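You operate a simulated robot arm through the tools that you are given. There is no shell and no other tool. Be economical: measure what you need, move in short steps, check, and stop when the job is done.

You are at the controls of a simulated robot arm. One attempt, no reset.

## Task
Dock the blue cube light in well A, the green one in B, and start charging on FULL.
Fine: dock both while the charger is off; leave the other lights alone.

The check looks at the end state, three seconds after you hand in, the way a careful person would. Anything else that was tipped, shoved, dropped, spilled or broken makes it a failure.

## Robot
A 7-joint arm with a two-finger parallel gripper, fixed in place. Base frame: the origin is at the foot of the arm, x ahead of it, y to its left, z up; the work surface is at about z = 0. Lengths are in mm, angles in degrees, forces in N, time in s.
With the tool pointing down near the work surface it reaches from about 240 to 620 mm from the base axis. Its first joint turns from -66.0 to 66.0 degrees. Payload 2.6 kg.
The tool frame sits at the grasp point between the pads (the TCP): z along the fingers, y along the line on which they close. The tips reach 30 mm beyond it. Largest opening 94 mm; finger width 28, thickness 10; the body of the gripper, 50 by 96 mm, starts 55 mm behind the TCP.
Orientation is that of the tool frame in the base frame, as [roll, pitch, yaw] about the fixed x, y, z axes, in that order (R = Rz(yaw) Ry(pitch) Rx(roll)). With the fingers straight down and closing along the base's y, the tool's x points along the base's -x, its y along +y and its z along -z.

## Interface
- The arm moves only by the tool send_rows. Its argument "deltas" is a list that holds one entry, the list of rows, each a list of 6 numbers: the shift along the tool's x, y, z in cm, then the turn, a rotation vector about the tool's x, y, z in degrees. In form: [[[tx, ty, tz, rx, ry, rz], ...]]. A call has 1 to 20 rows; each row shifts and turns the commanded pose from where the row before left it, along the tool's axes as they then stand. "jaw" is the finger opening in cm, from 0 to 9.4, set as the call begins (left out, the last holds). Each row takes 0.2 s and may step no farther than 50 mm and 8.6 degrees from the row before; otherwise, or with a gripper value out of range, the whole call is refused. A pose out of reach is approached as far as the arm can. The call stops where the force on the tool passes 40 N (or 10 N more than at its start, if that is more) or the arm is blocked; 0.2 s more then pass. The fingers move at their own pace (about 72 mm/s each) and stop on an object; they squeeze with about 33 N. The grip force told is the motor's: it shows also when the fingers shut on nothing. Time passes only in rows, and 0.2 s behind the last, so rows that do not move let the fingers close. It gives the time, the measured TCP pose, the force on the tool (base axes), the opening and the grip force at its end, in the units of the frame above (readings bear some noise).
- Cameras (640 x 400 px; columns grow to the right, rows downward): "scene" is fixed at [33.8, 440.9, 540.6]; the picture's right is [-0.62, -0.79, 0.00], its down [-0.51, 0.40, -0.77] and it looks along [0.60, -0.47, -0.64] (base axes); focal length 318 px, centre (320, 200). "wrist" rides on the gripper at [-37, 0, -58] in the tool frame; the picture's right is [0.00, -1.00, 0.00], its down [0.97, 0.00, -0.24] and it looks along [0.24, 0.00, 0.97] (tool axes); focal length 218 px, centre (320, 200).
- grab_frame(camera): a new picture of that camera. It takes no simulated time.
- pixel_to_xyz(camera, pixels): for up to 12 pixels [column, row] of the newest picture of that camera ("zoom" is the newest enlarged one), the place [x, y, z] in the base frame of the surface seen there, good to about 3 mm, but the place of the scene camera against the robot may be out by one fixed shift of up to 25 mm in any direction. It takes no simulated time.
- close_up(camera, box): a new picture of the part [left, top, right, bottom] of that camera's present view, enlarged. It takes no simulated time.
- hand_in(): hands the job in; it is judged then, once.

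Keep the steps short. Do not move on a guess: measure, check each grasp and each placing, and mend mistakes. In all there are 80 turns and 34 pictures (those below and enlarged ones count). Leave the gripper open and the arm clear of the work at the hand-in unless told otherwise, and finish with a single line.

The tools are called after "Emit:" as a command line: name --argument value ..., lists and objects as JSON in quotes. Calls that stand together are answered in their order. send_rows: Moves the arm, as the interface text tells. Its arguments: {"type":"object","properties":{"deltas":{"type":"array"},"jaw":{"type":"number"}},"required":["deltas"]} The other tools are called the same way: grab_frame (camera) takes a picture; pixel_to_xyz (camera, pixels) gives the place of the surface under pixels of a picture; close_up (camera, box) takes an enlarged picture of a part of a camera's view; hand_in () hands the job in.

At the start:

```text
clock: 0.0
tool_pos: [382.8, 187.3, 340.6]
orientation: [-180.0, 0.1, 180.0]
ft_force: [0.4, -0.5, -0.5]
opening: 94.0
grasp_force: 0.1
```

scene: 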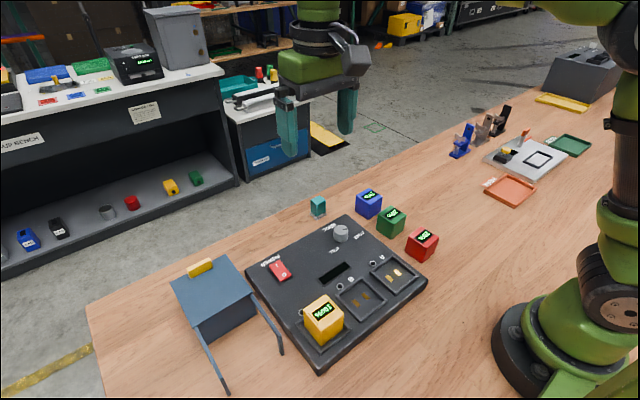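
wrist: 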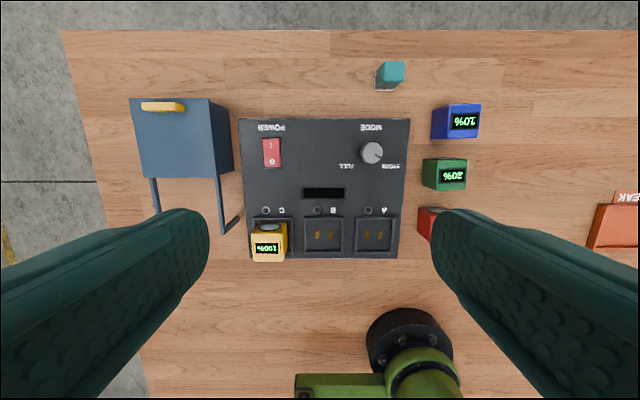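

I see the charger with wells C (yellow), B and A, a red power rocker and a mode knob, with the blue, green and red cubes to its right. First I'll enlarge the wrist and scene views to read details.

Emit:
close_up --camera "wrist" --box '[230, 50, 490, 270]'

Emit:
close_up --camera "scene" --box '[240, 180, 450, 370]'

Emit:
pixel_to_xyz --camera "wrist" --pixels '[[465, 121], [452, 176], [431, 222], [375, 236], [323, 236], [372, 152], [272, 152], [267, 245], [324, 193], [390, 75], [243, 122], [398, 256]]'

```text
1.82 times, centred on (360, 160) of wrist
```

zoom: 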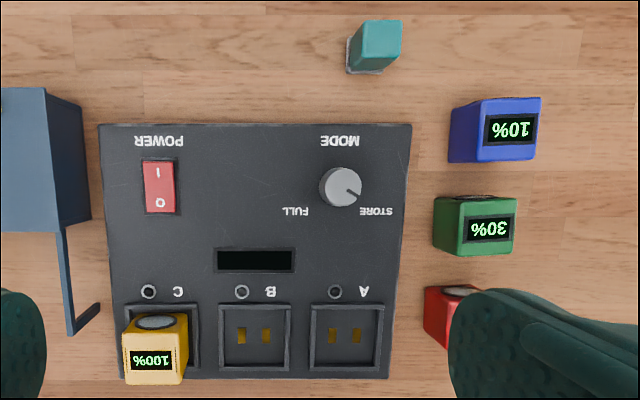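

```text
2.11 times, centred on (345, 275) of scene
```

zoom: 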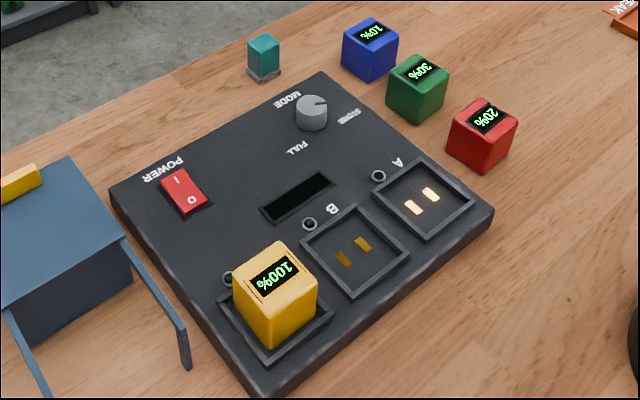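

```text
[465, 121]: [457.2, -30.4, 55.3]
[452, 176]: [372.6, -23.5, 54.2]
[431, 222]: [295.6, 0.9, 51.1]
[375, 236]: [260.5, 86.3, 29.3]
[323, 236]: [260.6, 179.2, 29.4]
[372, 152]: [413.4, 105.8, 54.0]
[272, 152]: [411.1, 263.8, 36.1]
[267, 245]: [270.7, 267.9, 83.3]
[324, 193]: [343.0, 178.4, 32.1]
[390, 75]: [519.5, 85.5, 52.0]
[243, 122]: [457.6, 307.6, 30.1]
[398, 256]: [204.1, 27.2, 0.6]
```

Power looks off (display dark) and the knob pointer is toward STORE. Blue is near (457,-30), green (373,-24), well A (260,86), well B (260,179). I'll move over the cubes at height for a precise look.

Emit:
send_rows --deltas '[[[0, -4.2, 0, 0, 0, 0], [0, -4.2, 0, 0, 0, 0], [0, -4.2, 1.5, 0, 0, 0], [0, -4.2, 1.5, 0, 0, 0], [0, -4.2, 2, 0, 0, 0], [0, 0, 2, 0, 0, 0], [0, 0, 0, 0, 0, 0]]]'

Emit:
grab_frame --camera "wrist"

```text
clock: 1.6
tool_pos: [380.5, -22.9, 271.5]
orientation: [180.0, 0.0, -180.0]
ft_force: [-0.4, -0.2, 0.0]
opening: 93.8
grasp_force: 0.2
```

```text
29 pictures are left
```

wrist: 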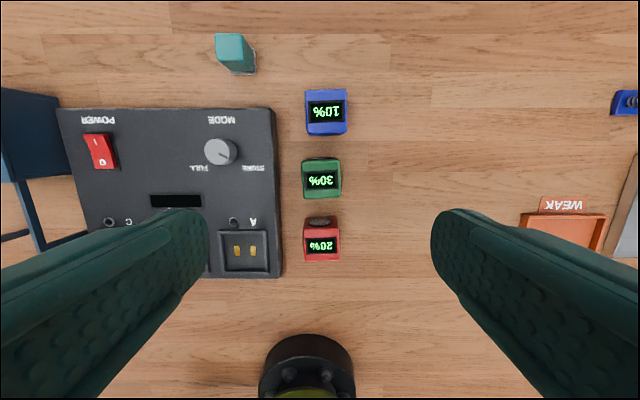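

The cubes look aligned with the axes. I'll enlarge them to measure edges and yaw.

Emit:
close_up --camera "wrist" --box '[210, 80, 370, 280]'

Emit:
pixel_to_xyz --camera "wrist" --pixels '[[308, 101], [345, 101], [345, 121], [309, 121], [305, 172], [338, 172], [339, 195], [305, 195], [225, 237], [264, 237], [225, 265], [264, 265]]'

```text
2.00 times, centred on (290, 180) of wrist
```

zoom: 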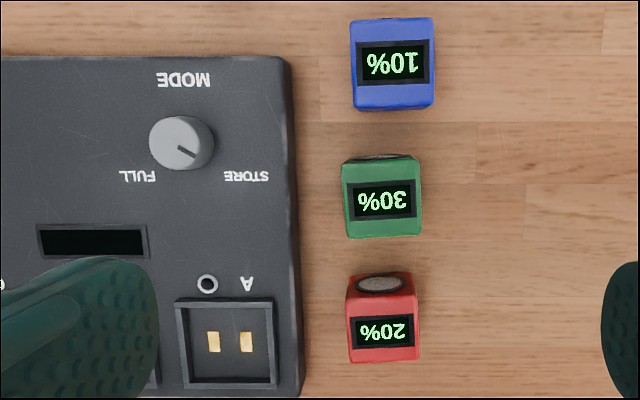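

```text
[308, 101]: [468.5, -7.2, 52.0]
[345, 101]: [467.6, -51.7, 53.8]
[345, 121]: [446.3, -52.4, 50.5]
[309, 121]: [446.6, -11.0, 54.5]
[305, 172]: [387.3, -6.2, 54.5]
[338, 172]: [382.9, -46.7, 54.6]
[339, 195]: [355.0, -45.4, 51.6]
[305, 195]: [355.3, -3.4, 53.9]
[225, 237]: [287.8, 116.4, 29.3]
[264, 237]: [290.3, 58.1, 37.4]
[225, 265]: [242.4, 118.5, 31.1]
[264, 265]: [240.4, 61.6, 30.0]
```

I'll measure corners on this enlarged picture.

Emit:
pixel_to_xyz --camera "zoom" --pixels '[[354, 24], [430, 21], [358, 80], [431, 78], [346, 172], [416, 168], [351, 233], [418, 229], [187, 345], [270, 343], [213, 342], [246, 342]]'

Emit:
pixel_to_xyz --camera "zoom" --pixels '[[230, 304], [230, 310], [230, 378], [230, 386], [178, 345], [275, 343], [180, 150], [195, 156], [208, 284], [360, 310], [410, 310], [380, 360]]'

```text
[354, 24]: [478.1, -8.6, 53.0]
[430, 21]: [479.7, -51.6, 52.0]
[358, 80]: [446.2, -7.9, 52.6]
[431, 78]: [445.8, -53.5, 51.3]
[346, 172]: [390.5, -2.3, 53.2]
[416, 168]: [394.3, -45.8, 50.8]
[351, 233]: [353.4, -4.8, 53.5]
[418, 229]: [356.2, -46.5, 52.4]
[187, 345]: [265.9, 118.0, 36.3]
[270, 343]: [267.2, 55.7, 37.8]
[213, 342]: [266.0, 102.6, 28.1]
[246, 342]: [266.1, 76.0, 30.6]
```

```text
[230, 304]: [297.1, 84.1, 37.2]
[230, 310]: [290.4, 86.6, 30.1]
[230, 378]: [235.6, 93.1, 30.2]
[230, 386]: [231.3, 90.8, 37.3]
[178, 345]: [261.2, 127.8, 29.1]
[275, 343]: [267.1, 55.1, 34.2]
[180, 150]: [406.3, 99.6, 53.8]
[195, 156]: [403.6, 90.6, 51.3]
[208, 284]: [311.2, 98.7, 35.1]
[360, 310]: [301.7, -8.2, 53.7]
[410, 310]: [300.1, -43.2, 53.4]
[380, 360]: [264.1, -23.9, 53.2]
```

Results: blue cube centre is about (462,-30), top z 52, side 46. Green centre is about (374,-25). Well A centre is about (263,88), floor z 30, rim z 37. I'll hover over blue with the jaw at 7 cm and check again from close.

Emit:
send_rows --deltas '[[[-4.1, -0.35, 3, 0, 0, 0], [-4.05, -0.35, 4, 0, 0, 0], [0, 0, 4, 0, 0, 0], [0, 0, 2, 0, 0, 0], [0, 0, 0, 0, 0, 0]]]' --jaw 7.0

Emit:
grab_frame --camera "wrist"

```text
refused: row 1 steps farther than a row can; nothing moved
```

```text
27 pictures are left
```

wrist: 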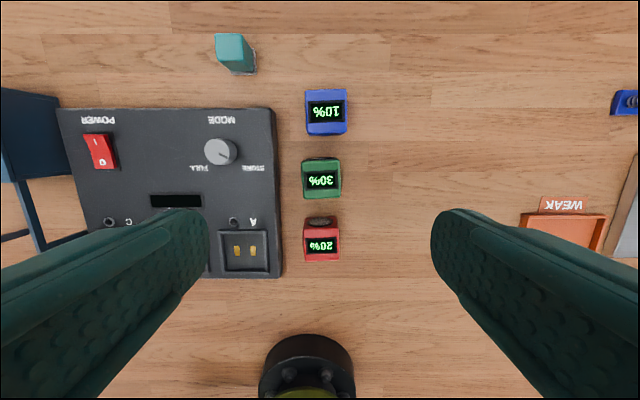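

Row 1 was too long, so nothing moved. I'll resend it with shorter rows.

Emit:
send_rows --deltas '[[[-3, -0.35, 2.5, 0, 0, 0], [-3, -0.35, 2.5, 0, 0, 0], [-2.15, 0, 3, 0, 0, 0], [0, 0, 3.5, 0, 0, 0], [0, 0, 1.5, 0, 0, 0], [0, 0, 0, 0, 0, 0]]]' --jaw 7.0

Emit:
grab_frame --camera "wrist"

```text
clock: 3.0
tool_pos: [466.4, -30.6, 137.3]
orientation: [180.0, 0.1, 180.0]
ft_force: [0.3, 0.3, 0.5]
opening: 69.7
grasp_force: 0.1
```

```text
26 pictures are left
```

wrist: 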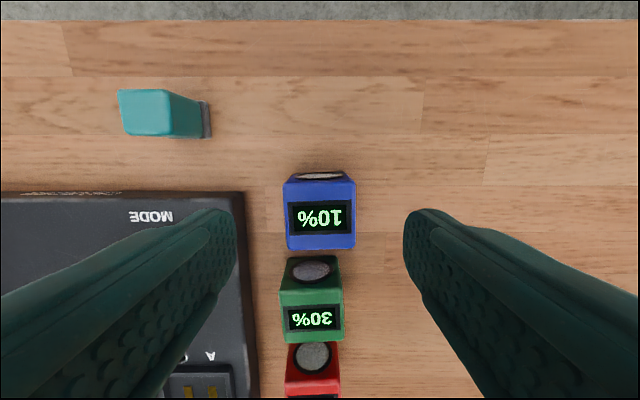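

Emit:
pixel_to_xyz --camera "wrist" --pixels '[[290, 186], [350, 185], [291, 244], [351, 243], [320, 183], [320, 246], [287, 215], [353, 215], [238, 215], [311, 283], [285, 320], [338, 320]]'

```text
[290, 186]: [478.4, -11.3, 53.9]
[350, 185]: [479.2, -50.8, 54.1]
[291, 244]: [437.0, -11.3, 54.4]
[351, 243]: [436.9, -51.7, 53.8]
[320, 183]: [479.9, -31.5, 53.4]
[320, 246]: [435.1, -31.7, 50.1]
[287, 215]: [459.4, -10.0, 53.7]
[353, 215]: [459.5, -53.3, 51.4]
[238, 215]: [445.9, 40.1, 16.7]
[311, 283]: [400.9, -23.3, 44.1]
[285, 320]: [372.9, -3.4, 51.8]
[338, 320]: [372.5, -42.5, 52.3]
```

Blue's top spans about x 435–481 and y -10 to -54, so its centre is (458,-31). I'll shift 8 mm toward the base, go down to z≈46, check, then close.

Emit:
send_rows --deltas '[[[0.8, 0, 2, 0, 0, 0], [0, 0, 3, 0, 0, 0], [0, 0, 2.5, 0, 0, 0], [0, 0, 1.6, 0, 0, 0], [0, 0, 0, 0, 0, 0], [0, 0, 0, 0, 0, 0]]]'

Emit:
send_rows --deltas '[[[0, 0, 0, 0, 0, 0], [0, 0, 0, 0, 0, 0], [0, 0, 0, 0, 0, 0], [0, 0, 0, 0, 0, 0]]]' --jaw 4.0

```text
clock: 4.4
tool_pos: [457.4, -29.7, 48.5]
orientation: [179.9, 0.0, 179.9]
ft_force: [0.6, -0.4, 1.1]
opening: 70.2
grasp_force: 0.1
```

```text
clock: 5.4
tool_pos: [458.9, -28.8, 50.3]
orientation: [-180.0, 0.0, -180.0]
ft_force: [0.0, -0.2, -0.4]
opening: 54.6
grasp_force: 33.1
```

The grip holds at 54.6 mm, wider than the 46 I measured on top. I'll look before lifting.

Emit:
grab_frame --camera "wrist"

Emit:
close_up --camera "scene" --box '[320, 150, 460, 270]'

```text
25 pictures are left
```

wrist: 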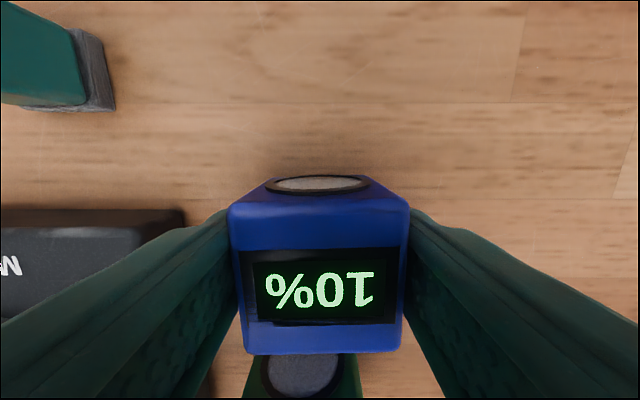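

```text
3.33 times, centred on (390, 210) of scene
```

zoom: 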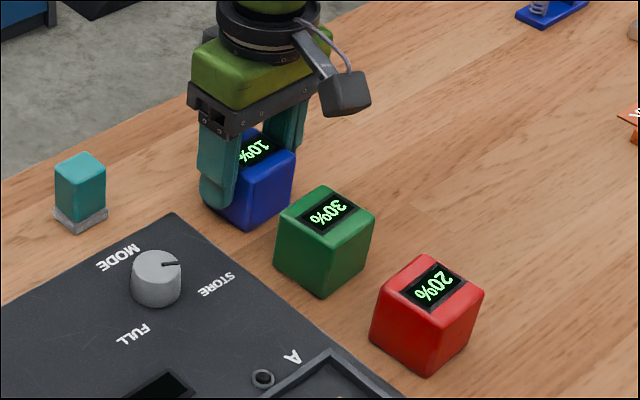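

The grip is clean: the cube is centred between the pads and is truly about 54 mm wide. That leaves little play in the wells, so I'll release it, rise, and survey both wells from close first.

Emit:
send_rows --deltas '[[[0, 0, 0, 0, 0, 0], [0, 0, 0, 0, 0, 0], [0, 0, -4, 0, 0, 0], [0, 0, -4.5, 0, 0, 0], [0, 0, -4.5, 0, 0, 0], [2.5, 3.5, 0, 0, 0, 0], [3, 3.5, 0, 0, 0, 0], [3.5, 3, 0, 0, 0, 0], [4, 2, 0, 0, 0, 0], [4, 0, 0, 0, 0, 0], [0, 0, 0, 0, 0, 0], [0, 0, 0, 0, 0, 0]]]' --jaw 7.0

Emit:
grab_frame --camera "wrist"

```text
clock: 8.0
tool_pos: [289.2, 87.1, 178.7]
orientation: [-180.0, 0.0, -180.0]
ft_force: [0.4, -0.3, 0.7]
opening: 70.0
grasp_force: 0.1
```

```text
23 pictures are left
```

wrist: 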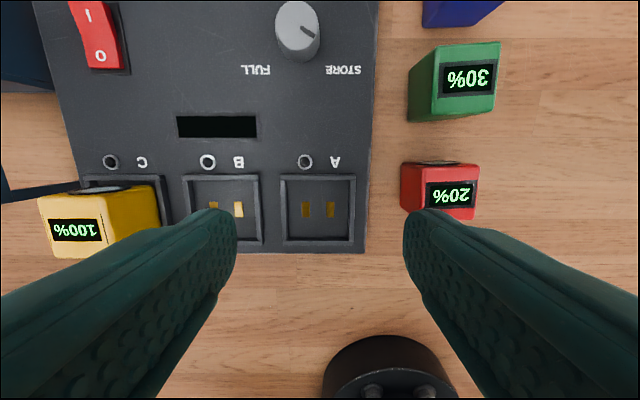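

Emit:
close_up --camera "wrist" --box '[170, 150, 370, 275]'

```text
3.20 times, centred on (270, 212) of wrist
```

zoom: 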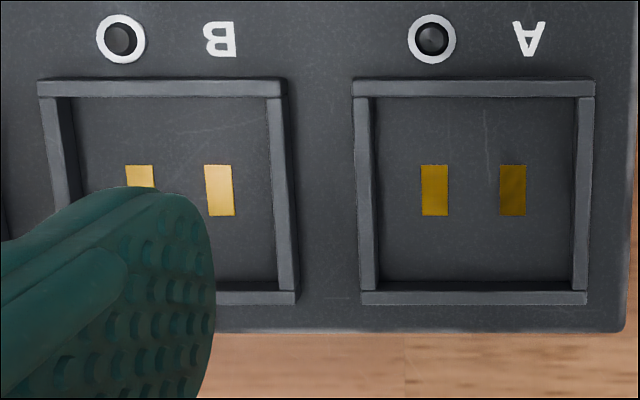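

The wells measure about 70 mm outside and 58 mm inside. The pose readings are noisy by 1–3 mm, so I'll take some still readings and well points to pin the centres down.

Emit:
pixel_to_xyz --camera "zoom" --pixels '[[365, 150], [583, 150], [367, 240], [579, 240], [420, 89], [530, 89], [420, 298], [530, 298], [434, 190], [513, 190], [278, 150], [283, 240]]'

Emit:
send_rows --deltas '[[[0, 0, 0, 0, 0, 0]]]'

Emit:
send_rows --deltas '[[[0, 0, 0, 0, 0, 0]]]'

Emit:
send_rows --deltas '[[[0, 0, 0, 0, 0, 0]]]'

Emit:
send_rows --deltas '[[[0, 0, 0, 0, 0, 0]]]'

```text
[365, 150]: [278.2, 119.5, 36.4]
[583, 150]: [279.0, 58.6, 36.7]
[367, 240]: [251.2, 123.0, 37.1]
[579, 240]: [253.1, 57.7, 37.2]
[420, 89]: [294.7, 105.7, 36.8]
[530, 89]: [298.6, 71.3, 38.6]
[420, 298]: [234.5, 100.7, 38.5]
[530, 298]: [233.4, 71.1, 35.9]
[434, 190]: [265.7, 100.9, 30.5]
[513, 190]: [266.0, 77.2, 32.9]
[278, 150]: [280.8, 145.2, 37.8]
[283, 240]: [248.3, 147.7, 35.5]
```

```text
clock: 8.4
tool_pos: [288.5, 88.1, 177.8]
orientation: [180.0, 0.0, -180.0]
ft_force: [0.0, -0.9, 0.1]
opening: 69.9
grasp_force: 0.1
```

```text
clock: 8.8
tool_pos: [288.4, 88.2, 179.4]
orientation: [180.0, 0.0, 180.0]
ft_force: [-0.3, 0.0, 0.3]
opening: 70.0
grasp_force: 0.1
```

```text
clock: 9.2
tool_pos: [289.5, 87.7, 178.0]
orientation: [-180.0, -0.1, 180.0]
ft_force: [0.0, -0.9, 0.1]
opening: 70.1
grasp_force: 0.1
```

```text
clock: 9.6
tool_pos: [288.7, 88.2, 178.5]
orientation: [-179.9, 0.0, 180.0]
ft_force: [0.6, -0.2, -0.5]
opening: 70.0
grasp_force: 0.1
```

Averages put the TCP at (288.9, 87.9, 178.5), well A's centre at (265.4, 89.4), and well B 90 mm further in y at (265.4, 179.4). I'll go back to blue by exactly reversing the moves, then grip and lift.

Emit:
send_rows --deltas '[[[-4, 0, 0, 0, 0, 0], [-4, -2, 0, 0, 0, 0], [-3.5, -3, 0, 0, 0, 0], [-3, -3.5, 0, 0, 0, 0], [-2.5, -3.5, 0, 0, 0, 0], [0, 0, 0, 0, 0, 0], [0, 0, 4.5, 0, 0, 0], [0, 0, 4.5, 0, 0, 0], [0, 0, 4, 0, 0, 0], [0, 0, 0, 0, 0, 0], [0, 0, 0, 0, 0, 0]]]'

Emit:
send_rows --deltas '[[[0, 0, 0, 0, 0, 0], [0, 0, 0, 0, 0, 0], [0, 0, 0, 0, 0, 0]]]' --jaw 4.0

Emit:
send_rows --deltas '[[[0, 0, 0, 0, 0, 0]]]'

Emit:
send_rows --deltas '[[[0, 0, -3, 0, 0, 0], [0, 0, -4.5, 0, 0, 0], [0, 0, -4.5, 0, 0, 0], [0, 0, 0, 0, 0, 0]]]'

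Emit:
close_up --camera "wrist" --box '[200, 150, 440, 390]'

```text
clock: 12.0
tool_pos: [457.4, -27.8, 50.9]
orientation: [180.0, 0.0, -179.9]
ft_force: [0.2, -1.0, -0.4]
opening: 70.0
grasp_force: 0.1
```

```text
clock: 12.8
tool_pos: [458.9, -29.0, 52.0]
orientation: [-179.9, -0.1, 180.0]
ft_force: [0.6, 0.1, 0.1]
opening: 54.2
grasp_force: 33.1
```

```text
clock: 13.2
tool_pos: [457.4, -30.5, 51.6]
orientation: [-180.0, -0.1, 180.0]
ft_force: [0.0, -0.3, -0.4]
opening: 54.3
grasp_force: 33.2
```

```text
clock: 14.2
tool_pos: [457.2, -30.0, 172.8]
orientation: [-180.0, 0.1, 180.0]
ft_force: [-1.0, 0.2, 0.6]
opening: 40.0
grasp_force: 0.0
```

```text
1.67 times, centred on (320, 270) of wrist
```

zoom: 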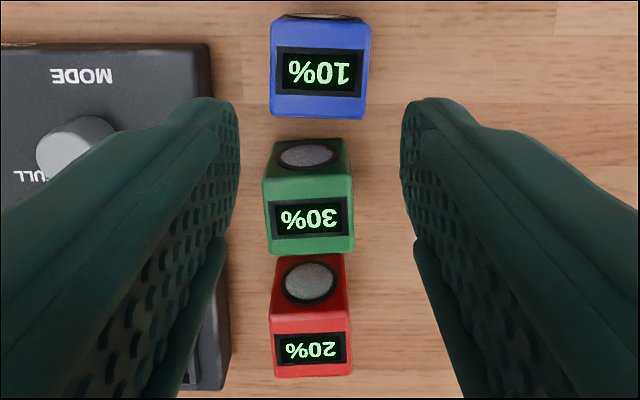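

The cube slipped out: the opening is now 40 and blue is still on the table at zoom (320,65). The grip at z≈51 was too high. I'll measure its place again, open, and retry about 10 mm lower with a slow lift.

Emit:
pixel_to_xyz --camera "zoom" --pixels '[[275, 60], [368, 60], [320, 22], [320, 90], [320, 100], [280, 22], [360, 22], [280, 92], [360, 92], [320, 108]]'

Emit:
send_rows --deltas '[[[0, 0, 0, 0, 0, 0], [0, 0, 0, 0, 0, 0]]]' --jaw 7.2

Emit:
close_up --camera "scene" --box '[320, 150, 460, 270]'

```text
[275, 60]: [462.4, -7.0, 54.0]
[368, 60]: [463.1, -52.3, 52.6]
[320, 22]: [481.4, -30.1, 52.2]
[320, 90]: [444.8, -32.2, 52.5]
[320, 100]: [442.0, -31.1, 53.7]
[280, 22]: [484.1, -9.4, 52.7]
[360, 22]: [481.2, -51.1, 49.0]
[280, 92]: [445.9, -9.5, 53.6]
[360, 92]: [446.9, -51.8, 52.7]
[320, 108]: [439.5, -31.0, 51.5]
```

```text
clock: 14.8
tool_pos: [459.7, -30.7, 172.8]
orientation: [-180.0, 0.0, -179.9]
ft_force: [0.0, -0.6, -0.2]
opening: 72.1
grasp_force: 0.1
```

```text
3.33 times, centred on (390, 210) of scene
```

zoom: 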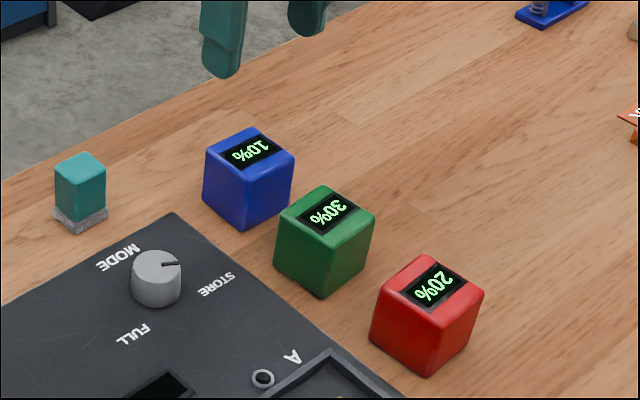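

Blue is upright in the same place, centred near (460,-30). I'll go down to z≈41, which puts the tips at about 11 mm, then grip, check, and lift slowly.

Emit:
send_rows --deltas '[[[-0.1, 0, 4, 0, 0, 0], [0, 0, 4, 0, 0, 0], [0, 0, 3, 0, 0, 0], [0, 0, 2.1, 0, 0, 0], [0, 0, 0, 0, 0, 0], [0, 0, 0, 0, 0, 0]]]'

Emit:
send_rows --deltas '[[[0, 0, 0, 0, 0, 0], [0, 0, 0, 0, 0, 0], [0, 0, 0, 0, 0, 0], [0, 0, 0, 0, 0, 0]]]' --jaw 2.0

Emit:
send_rows --deltas '[[[0, 0, -0.3, 0, 0, 0], [0, 0, -0.4, 0, 0, 0], [0, 0, -0.6, 0, 0, 0], [0, 0, -0.7, 0, 0, 0], [0, 0, 0, 0, 0, 0]]]'

```text
clock: 16.2
tool_pos: [458.8, -32.1, 38.5]
orientation: [180.0, 0.0, -180.0]
ft_force: [-0.3, -0.5, 0.1]
opening: 72.2
grasp_force: 0.2
```

```text
clock: 17.2
tool_pos: [459.4, -30.9, 38.5]
orientation: [-179.9, 0.0, 179.9]
ft_force: [0.7, 0.6, 0.8]
opening: 54.3
grasp_force: 33.1
```

```text
clock: 18.4
tool_pos: [456.3, -31.6, 58.0]
orientation: [180.0, 0.0, 179.9]
ft_force: [-0.4, -0.2, -2.5]
opening: 54.2
grasp_force: 32.9
```

It's holding, with -2.5 N of weight on the tool. I'll lift further, gently, and look.

Emit:
send_rows --deltas '[[[0, 0, -1, 0, 0, 0], [0, 0, -1.5, 0, 0, 0], [0, 0, -2, 0, 0, 0], [0, 0, -2, 0, 0, 0], [0, 0, -2, 0, 0, 0], [0, 0, -1, 0, 0, 0], [0, 0, 0, 0, 0, 0]]]'

Emit:
grab_frame --camera "wrist"

```text
clock: 20.0
tool_pos: [458.9, -32.3, 156.4]
orientation: [180.0, 0.1, -179.9]
ft_force: [-0.2, 0.5, -2.8]
opening: 54.4
grasp_force: 32.9
```

```text
19 pictures are left
```

wrist: 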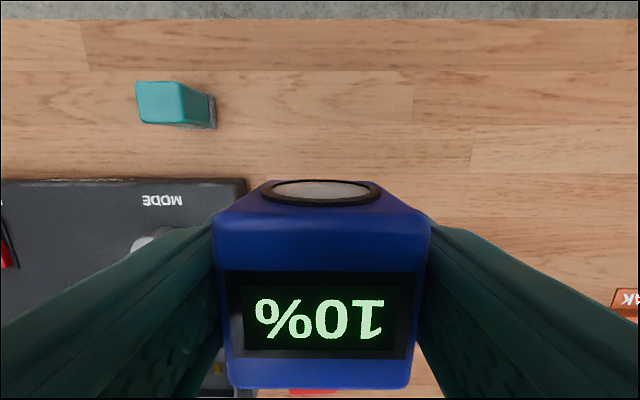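

Blue is held level. Now I'll carry it at height to above well A at (265.4, 89.4).

Emit:
send_rows --deltas '[[[1.5, 0.9, 0, 0, 0, 0], [2.2, 1.4, 0, 0, 0, 0], [2.6, 1.6, 0, 0, 0, 0], [2.6, 1.6, 0, 0, 0, 0], [2.6, 1.6, 0, 0, 0, 0], [2.6, 1.6, 0, 0, 0, 0], [2.2, 1.4, 0, 0, 0, 0], [1.8, 1.2, 0, 0, 0, 0], [1.2, 0.8, 0, 0, 0, 0], [0, 0, 0, 0, 0, 0]]]'

Emit:
send_rows --deltas '[[[0, 0, 0, 0, 0, 0]]]'

Emit:
send_rows --deltas '[[[0, 0, 0, 0, 0, 0]]]'

Emit:
send_rows --deltas '[[[0, 0, 0, 0, 0, 0]]]'

```text
clock: 22.2
tool_pos: [263.3, 90.5, 154.5]
orientation: [180.0, -0.2, -180.0]
ft_force: [-0.2, -0.7, -2.8]
opening: 54.1
grasp_force: 32.8
```

```text
clock: 22.6
tool_pos: [264.2, 91.1, 152.5]
orientation: [-180.0, -0.1, 180.0]
ft_force: [0.6, -0.2, -2.4]
opening: 54.2
grasp_force: 32.6
```

```text
clock: 23.0
tool_pos: [265.1, 91.0, 154.3]
orientation: [-180.0, 0.0, -180.0]
ft_force: [-0.1, -0.2, -1.4]
opening: 54.1
grasp_force: 33.0
```

```text
clock: 23.4
tool_pos: [265.4, 89.7, 152.9]
orientation: [-180.0, 0.0, -180.0]
ft_force: [-0.2, -0.2, -2.1]
opening: 54.1
grasp_force: 33.2
```

The average is (264.5, 90.6, 153.5). I'll trim by about 1 mm and lower until the cube hovers just over the rim at TCP z≈80, then check from the scene camera.

Emit:
send_rows --deltas '[[[-0.09, -0.11, 1.5, 0, 0, 0], [0, 0, 2.5, 0, 0, 0], [0, 0, 2, 0, 0, 0], [0, 0, 1.3, 0, 0, 0], [0, 0, 0, 0, 0, 0]]]'

Emit:
close_up --camera "scene" --box '[320, 200, 460, 320]'

Emit:
send_rows --deltas '[[[0, 0, 0, 0, 0, 0]]]'

```text
clock: 24.6
tool_pos: [268.9, 90.4, 80.1]
orientation: [-179.9, 0.0, -180.0]
ft_force: [0.1, 0.4, -2.3]
opening: 54.3
grasp_force: 33.3
```

```text
3.33 times, centred on (390, 260) of scene
```

zoom: 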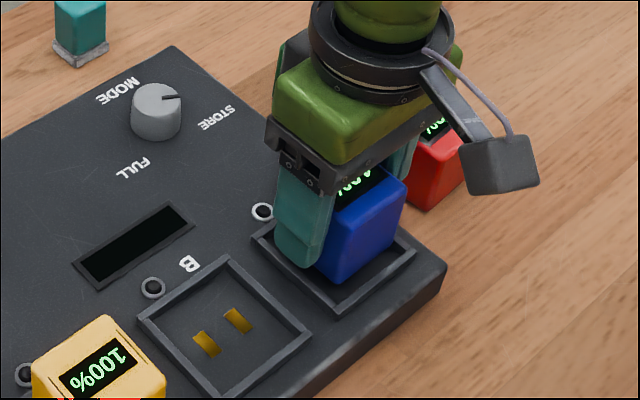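

```text
clock: 25.0
tool_pos: [267.4, 89.7, 80.6]
orientation: [180.0, 0.0, -180.0]
ft_force: [0.1, 0.5, -2.4]
opening: 54.1
grasp_force: 33.3
```

The cube hovers over well A. x reads about 1–2 mm far, so I'll trim 1 mm back and lower in small steps, watching the force.

Emit:
send_rows --deltas '[[[0.1, 0, 0, 0, 0, 0], [0, 0, 0.3, 0, 0, 0], [0, 0, 0.3, 0, 0, 0], [0, 0, 0.2, 0, 0, 0], [0, 0, 0, 0, 0, 0]]]'

Emit:
send_rows --deltas '[[[0, 0, 0.1, 0, 0, 0], [0, 0, 0.1, 0, 0, 0], [0, 0, 0, 0, 0, 0]]]'

```text
clock: 26.2
tool_pos: [266.6, 90.0, 72.3]
orientation: [-180.0, -0.1, 179.9]
ft_force: [0.1, -1.0, -2.7]
opening: 53.9
grasp_force: 33.0
```

```text
clock: 27.0
tool_pos: [265.3, 90.4, 72.3]
orientation: [-180.0, 0.1, 179.9]
ft_force: [0.6, 0.3, -2.3]
opening: 54.1
grasp_force: 33.1
```

There's still no contact (-2.3 N is only the cube's weight). I'll keep lowering by millimetres.

Emit:
send_rows --deltas '[[[0, 0, 0.1, 0, 0, 0], [0, 0, 0, 0, 0, 0]]]'

Emit:
send_rows --deltas '[[[0, 0, 0.1, 0, 0, 0], [0, 0, 0, 0, 0, 0]]]'

Emit:
close_up --camera "scene" --box '[360, 230, 430, 300]'

```text
clock: 27.6
tool_pos: [266.1, 90.5, 70.5]
orientation: [180.0, 0.0, 179.9]
ft_force: [-0.4, 0.2, -1.4]
opening: 53.9
grasp_force: 33.6
```

```text
clock: 28.2
tool_pos: [265.7, 89.3, 69.4]
orientation: [-180.0, 0.1, 179.9]
ft_force: [-5.0, -2.2, 22.3]
opening: 54.2
grasp_force: 32.8
```

```text
5.71 times, centred on (395, 265) of scene
```

zoom: 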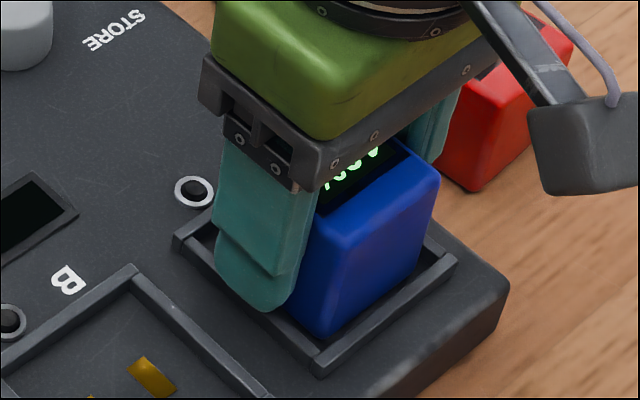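

Contact comes at z 69.4, which is exactly the floor of the well. I'll open to 7 cm and rise.

Emit:
send_rows --deltas '[[[0, 0, 0, 0, 0, 0], [0, 0, 0, 0, 0, 0], [0, 0, -1, 0, 0, 0], [0, 0, -3, 0, 0, 0], [0, 0, -4, 0, 0, 0], [0, 0, -4, 0, 0, 0], [0, 0, 0, 0, 0, 0]]]' --jaw 7.0

Emit:
grab_frame --camera "wrist"

```text
clock: 29.8
tool_pos: [268.9, 89.1, 189.4]
orientation: [-179.9, -0.1, 179.9]
ft_force: [0.5, 0.2, 0.5]
opening: 70.2
grasp_force: 0.0
```

```text
16 pictures are left
```

wrist: 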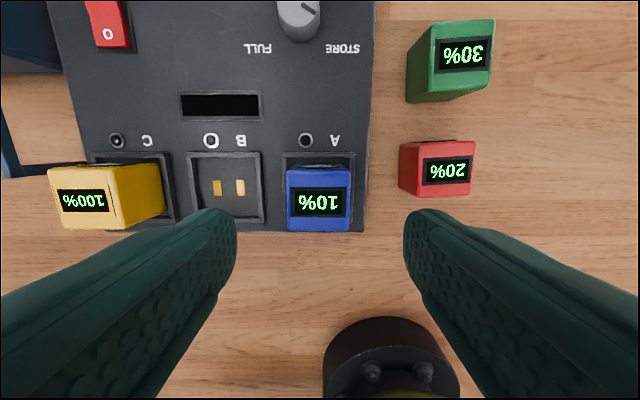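

Blue is in well A, in line with yellow in C. Next I'll hover over green at about (374,-25) to measure its centre and yaw.

Emit:
send_rows --deltas '[[[-2.5, -2.5, 0, 0, 0, 0], [-3, -3, 0, 0, 0, 0], [-3, -3, 0, 0, 0, 0], [-2.2, -2.9, 1, 0, 0, 0], [0, 0, 3, 0, 0, 0], [0, 0, 0, 0, 0, 0]]]'

Emit:
close_up --camera "wrist" --box '[240, 130, 400, 290]'

Emit:
send_rows --deltas '[[[0, 0, 0, 0, 0, 0]]]'

```text
clock: 31.2
tool_pos: [374.3, -25.8, 147.1]
orientation: [-180.0, -0.1, -179.9]
ft_force: [0.4, 0.7, -1.2]
opening: 70.0
grasp_force: 0.0
```

```text
2.50 times, centred on (320, 210) of wrist
```

zoom: 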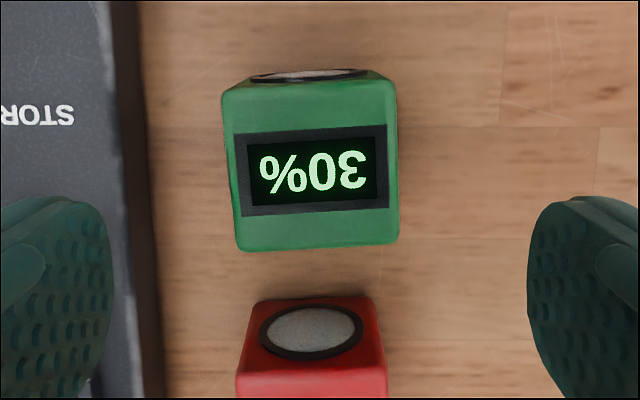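

```text
clock: 31.6
tool_pos: [373.9, -24.9, 148.3]
orientation: [180.0, 0.0, -180.0]
ft_force: [0.2, 1.3, 0.5]
opening: 70.1
grasp_force: 0.0
```

Green is turned about +3.3° and I can see no obstacles. I'll measure its edges.

Emit:
pixel_to_xyz --camera "zoom" --pixels '[[312, 90], [316, 242], [312, 84], [316, 246], [232, 170], [393, 165], [229, 170], [396, 165], [240, 105], [385, 97], [245, 240], [388, 235]]'

```text
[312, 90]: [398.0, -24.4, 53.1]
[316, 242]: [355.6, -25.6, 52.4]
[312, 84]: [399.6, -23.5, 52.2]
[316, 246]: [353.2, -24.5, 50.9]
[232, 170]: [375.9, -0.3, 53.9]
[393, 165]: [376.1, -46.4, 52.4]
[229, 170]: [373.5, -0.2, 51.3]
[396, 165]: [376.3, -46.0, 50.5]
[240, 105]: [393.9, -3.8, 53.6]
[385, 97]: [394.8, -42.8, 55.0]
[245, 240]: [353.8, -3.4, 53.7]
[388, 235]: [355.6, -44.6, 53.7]
```

Green's centre is about (376,-23.2). I'll turn 3.3°, trim, and go down to z≈40, then grip and lift slowly.

Emit:
send_rows --deltas '[[[-0.2, 0.2, 0, 0, 0, -3.3], [0, 0, 3, 0, 0, 0], [0, 0, 3, 0, 0, 0], [0, 0, 3, 0, 0, 0], [0, 0, 1.7, 0, 0, 0], [0, 0, 0, 0, 0, 0], [0, 0, 0, 0, 0, 0]]]'

Emit:
send_rows --deltas '[[[0, 0, 0, 0, 0, 0], [0, 0, 0, 0, 0, 0], [0, 0, 0, 0, 0, 0], [0, 0, 0, 0, 0, 0]]]' --jaw 2.0

Emit:
send_rows --deltas '[[[0, 0, -0.3, 0, 0, 0], [0, 0, -0.4, 0, 0, 0], [0, 0, -0.6, 0, 0, 0], [0, 0, -0.7, 0, 0, 0], [0, 0, 0, 0, 0, 0]]]'

```text
clock: 33.2
tool_pos: [375.9, -21.5, 43.1]
orientation: [180.0, -0.1, -176.7]
ft_force: [0.6, 0.3, -0.3]
opening: 70.0
grasp_force: 0.1
```

```text
clock: 34.2
tool_pos: [376.0, -21.3, 42.4]
orientation: [180.0, 0.0, -176.6]
ft_force: [0.0, -1.4, -0.5]
opening: 54.2
grasp_force: 33.2
```

```text
clock: 35.4
tool_pos: [374.6, -21.4, 60.2]
orientation: [180.0, 0.0, -176.9]
ft_force: [-0.9, 0.1, -1.4]
opening: 54.1
grasp_force: 33.2
```

Green is gripped at 54.1 mm. I'll lift it gently, undo the turn, and look.

Emit:
send_rows --deltas '[[[0, 0, -1, 0, 0, 0], [0, 0, -1.5, 0, 0, 0], [0, 0, -2, 0, 0, 0], [0, 0, -2, 0, 0, 0], [0, 0, -2, 0, 0, 0], [0, 0, -1, 0, 0, 3.3], [0, 0, 0, 0, 0, 0]]]'

Emit:
grab_frame --camera "wrist"

```text
clock: 37.0
tool_pos: [372.6, -22.5, 157.8]
orientation: [-180.0, 0.0, 179.8]
ft_force: [-0.1, -0.2, -2.0]
opening: 54.1
grasp_force: 32.6
```

```text
14 pictures are left
```

wrist: 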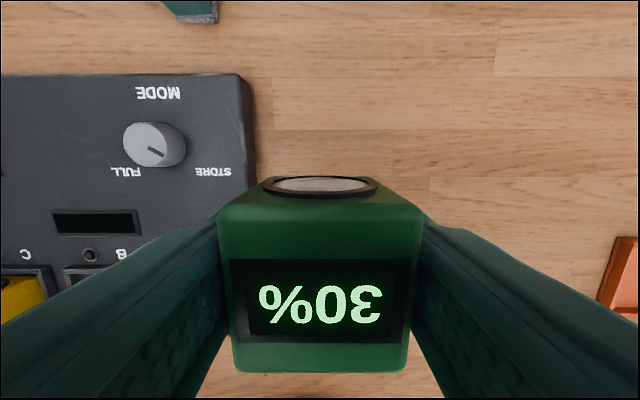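

Green is held squarely. I'll carry it at height to above well B at (264.5, 179.4).

Emit:
send_rows --deltas '[[[0.6, 1.2, 0, 0, 0, 0], [1.2, 2.2, 0, 0, 0, 0], [1.4, 2.6, 0, 0, 0, 0], [1.4, 2.6, 0, 0, 0, 0], [1.4, 2.6, 0, 0, 0, 0], [1.4, 2.6, 0, 0, 0, 0], [1.4, 2.6, 0, 0, 0, 0], [1.2, 2.2, 0, 0, 0, 0], [0.6, 1.0, 0, 0, 0, 0], [0.3, 0.6, 0, 0, 0, 0], [0, 0, 0, 0, 0, 0]]]'

Emit:
send_rows --deltas '[[[0, 0, 0, 0, 0, 0]]]'

Emit:
send_rows --deltas '[[[0, 0, 0, 0, 0, 0]]]'

Emit:
send_rows --deltas '[[[0, 0, 0, 0, 0, 0]]]'

```text
clock: 39.4
tool_pos: [263.6, 180.4, 157.4]
orientation: [-180.0, 0.0, 180.0]
ft_force: [0.1, -0.6, -3.4]
opening: 54.2
grasp_force: 32.9
```

```text
clock: 39.8
tool_pos: [264.5, 180.2, 156.2]
orientation: [-180.0, 0.0, -179.9]
ft_force: [-0.3, 0.1, -2.0]
opening: 54.3
grasp_force: 33.0
```

```text
clock: 40.2
tool_pos: [263.7, 180.1, 157.5]
orientation: [-180.0, -0.1, 180.0]
ft_force: [0.3, -0.8, -3.0]
opening: 54.4
grasp_force: 33.1
```

```text
clock: 40.6
tool_pos: [264.5, 179.8, 156.2]
orientation: [179.9, 0.1, -180.0]
ft_force: [0.6, 0.1, -2.0]
opening: 54.0
grasp_force: 32.9
```

The average is (264.1, 180.1, 156.8), on target to within 1 mm. I'll trim slightly and lower to just above the rim.

Emit:
send_rows --deltas '[[[-0.04, -0.06, 1.5, 0, 0, 0], [0, 0, 2.5, 0, 0, 0], [0, 0, 2, 0, 0, 0], [0, 0, 1.3, 0, 0, 0], [0, 0, 0, 0, 0, 0]]]'

Emit:
close_up --camera "scene" --box '[290, 240, 410, 340]'

Emit:
send_rows --deltas '[[[0, 0, 0, 0, 0, 0]]]'

```text
clock: 41.8
tool_pos: [265.4, 179.2, 84.0]
orientation: [180.0, 0.0, 179.9]
ft_force: [0.3, -0.3, -2.5]
opening: 54.1
grasp_force: 32.7
```

```text
4.00 times, centred on (350, 290) of scene
```

zoom: 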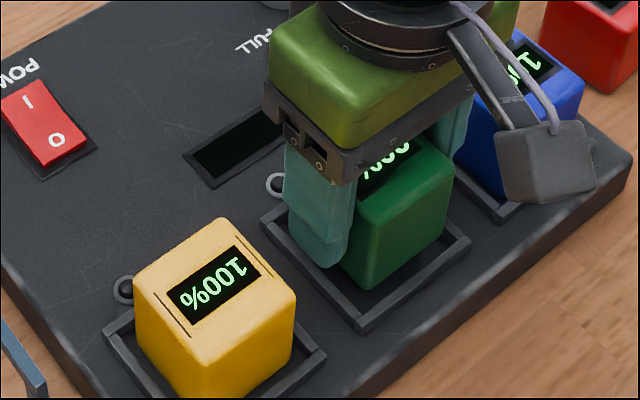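

```text
clock: 42.2
tool_pos: [264.3, 179.3, 84.5]
orientation: [-180.0, 0.1, 179.8]
ft_force: [0.5, 0.5, -2.5]
opening: 54.0
grasp_force: 32.2
```

It's aligned over well B. I'll lower in small steps, watching the force.

Emit:
send_rows --deltas '[[[0, 0, 0.3, 0, 0, 0], [0, 0, 0.3, 0, 0, 0], [0, 0, 0.3, 0, 0, 0], [0, 0, 0, 0, 0, 0]]]'

Emit:
send_rows --deltas '[[[0, 0, 0.1, 0, 0, 0], [0, 0, 0, 0, 0, 0]]]'

Emit:
send_rows --deltas '[[[0, 0, 0.1, 0, 0, 0], [0, 0, 0, 0, 0, 0]]]'

```text
clock: 43.2
tool_pos: [265.6, 179.6, 74.7]
orientation: [-179.9, 0.0, 179.9]
ft_force: [-0.4, 0.2, -2.2]
opening: 54.0
grasp_force: 33.1
```

```text
clock: 43.8
tool_pos: [266.2, 178.8, 73.5]
orientation: [-179.9, -0.1, -179.9]
ft_force: [-0.7, 0.4, -2.2]
opening: 53.9
grasp_force: 33.1
```

```text
clock: 44.4
tool_pos: [265.7, 178.9, 72.5]
orientation: [-179.9, 0.0, 180.0]
ft_force: [-0.5, -0.1, -2.8]
opening: 54.0
grasp_force: 32.8
```

There's no contact yet, so another 1 mm step.

Emit:
send_rows --deltas '[[[0, 0, 0.1, 0, 0, 0], [0, 0, 0, 0, 0, 0]]]'

```text
clock: 45.0
tool_pos: [265.9, 178.8, 73.7]
orientation: [-180.0, -0.1, 179.9]
ft_force: [-2.9, -4.4, 14.7]
opening: 54.2
grasp_force: 32.7
```

Contact is 14.7 N at z≈72.5, the expected floor height. I'll release and rise, then look.

Emit:
send_rows --deltas '[[[0, 0, 0, 0, 0, 0], [0, 0, 0, 0, 0, 0], [0, 0, -1, 0, 0, 0], [0, 0, -3, 0, 0, 0], [0, 0, -4, 0, 0, 0], [0, 0, -4, 0, 0, 0], [0, 0, 0, 0, 0, 0]]]' --jaw 7.0

Emit:
send_rows --deltas '[[[-3, -2, 0, 0, 0, 0], [-4, -2, 0, 0, 0, 0], [-4, -2, 0, 0, 0, 0], [-3.5, -1.4, 0, 0, 0, 0], [0, 0, 0, 0, 0, 0]]]'

Emit:
grab_frame --camera "wrist"

```text
clock: 46.6
tool_pos: [265.8, 181.5, 189.4]
orientation: [-180.0, 0.0, -180.0]
ft_force: [-0.4, -0.1, 0.3]
opening: 69.8
grasp_force: 0.1
```

```text
clock: 47.8
tool_pos: [413.8, 103.2, 188.6]
orientation: [180.0, 0.0, -180.0]
ft_force: [-0.5, 0.5, -0.1]
opening: 69.8
grasp_force: 0.1
```

```text
12 pictures are left
```

wrist: 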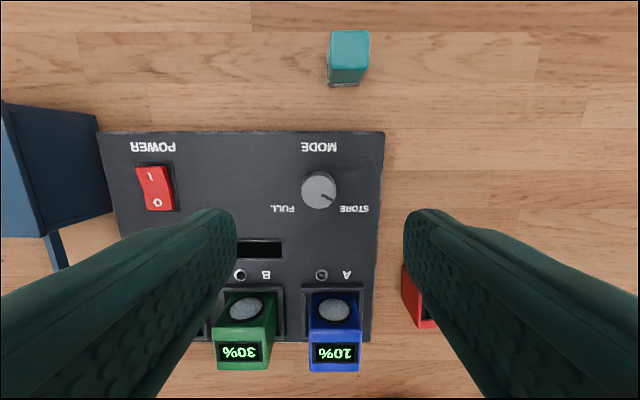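

Both cubes are docked. Now I'll look closely at the knob and the rocker.

Emit:
close_up --camera "wrist" --box '[120, 130, 390, 300]'

Emit:
pixel_to_xyz --camera "wrist" --pixels '[[318, 186], [303, 186], [334, 186], [318, 174], [318, 203], [328, 196], [290, 209], [352, 209], [152, 176], [157, 202], [154, 190], [349, 55]]'

```text
2.35 times, centred on (255, 215) of wrist
```

zoom: 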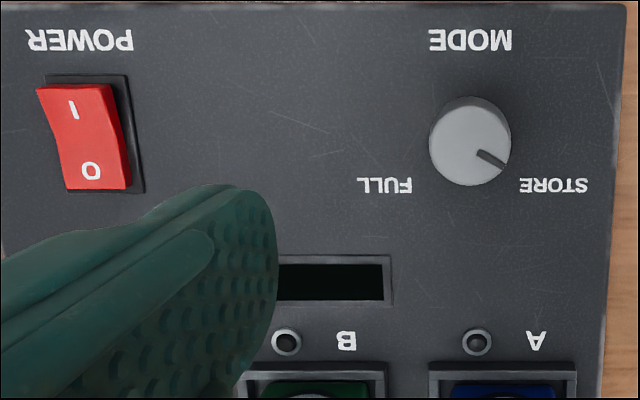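

```text
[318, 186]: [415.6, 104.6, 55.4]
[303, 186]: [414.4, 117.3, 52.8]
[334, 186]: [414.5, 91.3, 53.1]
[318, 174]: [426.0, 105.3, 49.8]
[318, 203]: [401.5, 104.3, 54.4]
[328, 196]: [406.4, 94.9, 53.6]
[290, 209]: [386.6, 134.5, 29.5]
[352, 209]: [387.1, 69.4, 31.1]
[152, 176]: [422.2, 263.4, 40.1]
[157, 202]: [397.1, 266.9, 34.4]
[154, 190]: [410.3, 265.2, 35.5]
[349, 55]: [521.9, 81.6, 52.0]
```

The rocker's I side is raised (z 40) and its 0 side is down (z 34), so the charger is off. The knob centre is about (411,104.4), top z 54, diameter about 31, with its pointer at STORE; FULL is 120° clockwise from above. I'll centre on the knob, pre-turn 60° counter-clockwise, and lower part way to check.

Emit:
send_rows --deltas '[[[0.28, 0.12, 0, 0, 0, 0], [0, 0, 0, 0, 0, -7.5], [0, 0, 0, 0, 0, -7.5], [0, 0, 0, 0, 0, -7.5], [0, 0, 0, 0, 0, -7.5], [0, 0, 0, 0, 0, -7.5], [0, 0, 0, 0, 0, -7.5], [0, 0, 0, 0, 0, -7.5], [0, 0, 0, 0, 0, -7.5], [0, 0, 3, 0, 0, 0], [0, 0, 3, 0, 0, 0], [0, 0, 0, 0, 0, 0]]]'

Emit:
grab_frame --camera "wrist"

Emit:
send_rows --deltas '[[[0, 0, 0, 0, 0, 0]]]'

```text
clock: 50.4
tool_pos: [407.0, 105.3, 129.7]
orientation: [-180.0, 0.1, -120.0]
ft_force: [-0.2, -0.9, 0.0]
opening: 69.9
grasp_force: 0.2
```

```text
10 pictures are left
```

wrist: 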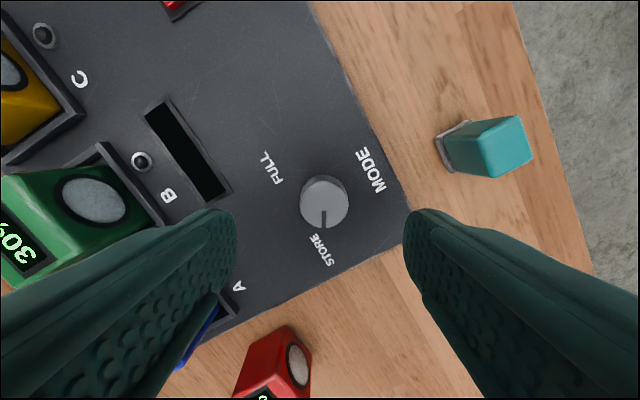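

```text
clock: 50.8
tool_pos: [407.1, 106.2, 130.2]
orientation: [180.0, 0.0, -120.0]
ft_force: [-0.9, -0.3, -0.3]
opening: 70.0
grasp_force: 0.0
```

The gripper turned fine, and the knob top is at pixel (324,204) with its pointer straight down in the picture. The correction is 1.3 mm along tool -x and 2.5 mm along tool -y. I'll descend to z≈66 and close on the knob.

Emit:
send_rows --deltas '[[[-0.13, -0.25, 1, 0, 0, 0], [0, 0, 2.5, 0, 0, 0], [0, 0, 2, 0, 0, 0], [0, 0, 0.9, 0, 0, 0], [0, 0, 0, 0, 0, 0]]]'

Emit:
send_rows --deltas '[[[0, 0, 0, 0, 0, 0], [0, 0, 0, 0, 0, 0], [0, 0, 0, 0, 0, 0], [0, 0, 0, 0, 0, 0]]]' --jaw 2.2

```text
clock: 52.0
tool_pos: [411.4, 106.5, 65.6]
orientation: [179.9, 0.0, -120.1]
ft_force: [-0.4, 0.1, 0.2]
opening: 69.9
grasp_force: 0.1
```

```text
clock: 53.0
tool_pos: [410.8, 107.2, 66.4]
orientation: [179.9, 0.0, -120.0]
ft_force: [-8.0, 2.2, 2.3]
opening: 33.0
grasp_force: 45.6
```

The knob is gripped at 33 mm with a small side force. I'll turn it 30° clockwise first and check.

Emit:
send_rows --deltas '[[[0, 0, 0, 0, 0, 6], [0, 0, 0, 0, 0, 6], [0, 0, 0, 0, 0, 6], [0, 0, 0, 0, 0, 6], [0, 0, 0, 0, 0, 6], [0, 0, 0, 0, 0, 0]]]'

Emit:
close_up --camera "wrist" --box '[220, 160, 420, 360]'

```text
clock: 54.4
tool_pos: [411.5, 106.4, 68.5]
orientation: [-179.8, 0.2, -150.2]
ft_force: [25.4, 2.7, -28.9]
opening: 32.8
grasp_force: 45.3
```

```text
2.00 times, centred on (320, 260) of wrist
```

zoom: 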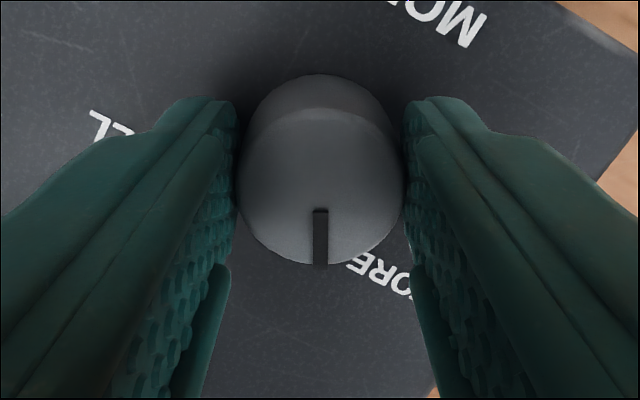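

The knob turns with the gripper, and the pointer has moved off STORE. Strain has built up (25 / -29 N), so I'll open to relieve it, check the pose, and re-grip.

Emit:
send_rows --deltas '[[[0, 0, 0, 0, 0, 0], [0, 0, 0, 0, 0, 0]]]' --jaw 4.5

Emit:
close_up --camera "wrist" --box '[220, 160, 420, 360]'

Emit:
send_rows --deltas '[[[0, 0, 0, 0, 0, 0]]]'

```text
clock: 55.0
tool_pos: [409.7, 107.8, 67.9]
orientation: [180.0, 0.0, -150.1]
ft_force: [0.1, -0.4, -0.1]
opening: 45.0
grasp_force: 0.1
```

```text
2.00 times, centred on (320, 260) of wrist
```

zoom: 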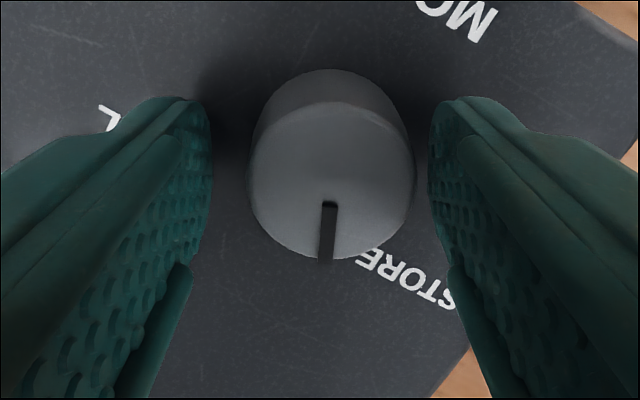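

```text
clock: 55.4
tool_pos: [410.5, 106.9, 67.6]
orientation: [-179.9, 0.0, -150.0]
ft_force: [-0.3, 0.2, -0.5]
opening: 44.9
grasp_force: 0.0
```

The knob stayed put, and its centre is 1.9 mm along tool -y from mine. I'll recentre, re-grip and turn another 42°.

Emit:
send_rows --deltas '[[[-0.08, -0.19, 0.15, 0, 0, 0], [0, 0, 0, 0, 0, 0]]]'

Emit:
send_rows --deltas '[[[0, 0, 0, 0, 0, 0], [0, 0, 0, 0, 0, 0], [0, 0, 0, 0, 0, 0]]]' --jaw 2.4

Emit:
send_rows --deltas '[[[0, 0, 0, 0, 0, 6], [0, 0, 0, 0, 0, 6], [0, 0, 0, 0, 0, 6], [0, 0, 0, 0, 0, 6], [0, 0, 0, 0, 0, 6], [0, 0, 0, 0, 0, 6], [0, 0, 0, 0, 0, 6], [0, 0, 0, 0, 0, 0]]]'

```text
clock: 56.0
tool_pos: [411.3, 105.5, 66.8]
orientation: [-179.9, 0.0, -150.0]
ft_force: [-0.9, 0.1, -0.1]
opening: 45.3
grasp_force: 0.1
```

```text
clock: 56.8
tool_pos: [411.8, 105.9, 66.3]
orientation: [179.9, 0.0, -150.0]
ft_force: [0.2, 0.6, -1.0]
opening: 32.9
grasp_force: 45.1
```

```text
clock: 58.6
tool_pos: [412.1, 104.2, 66.7]
orientation: [-179.9, -0.2, 167.8]
ft_force: [-2.3, -2.7, -19.0]
opening: 32.8
grasp_force: 44.7
```

It went smoothly and is now at yaw 167.8. I'll open to relieve the strain, re-grip, and turn the last 48°.

Emit:
send_rows --deltas '[[[0, 0, 0, 0, 0, 0], [0, 0, 0, 0, 0, 0]]]' --jaw 4.5

Emit:
close_up --camera "wrist" --box '[220, 160, 420, 360]'

```text
clock: 59.2
tool_pos: [413.4, 106.4, 67.3]
orientation: [180.0, 0.2, 167.9]
ft_force: [0.4, 0.1, 0.3]
opening: 45.1
grasp_force: 0.0
```

```text
2.00 times, centred on (320, 260) of wrist
```

zoom: 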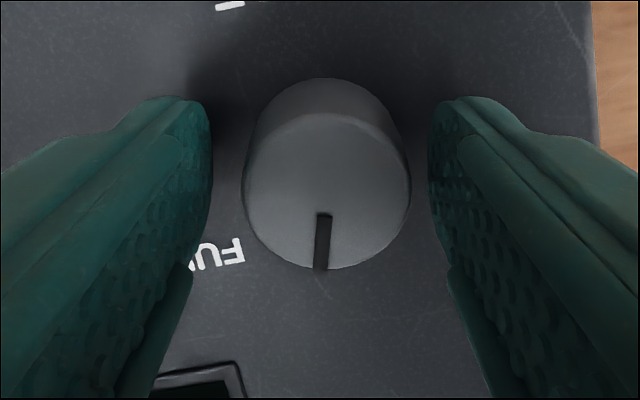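

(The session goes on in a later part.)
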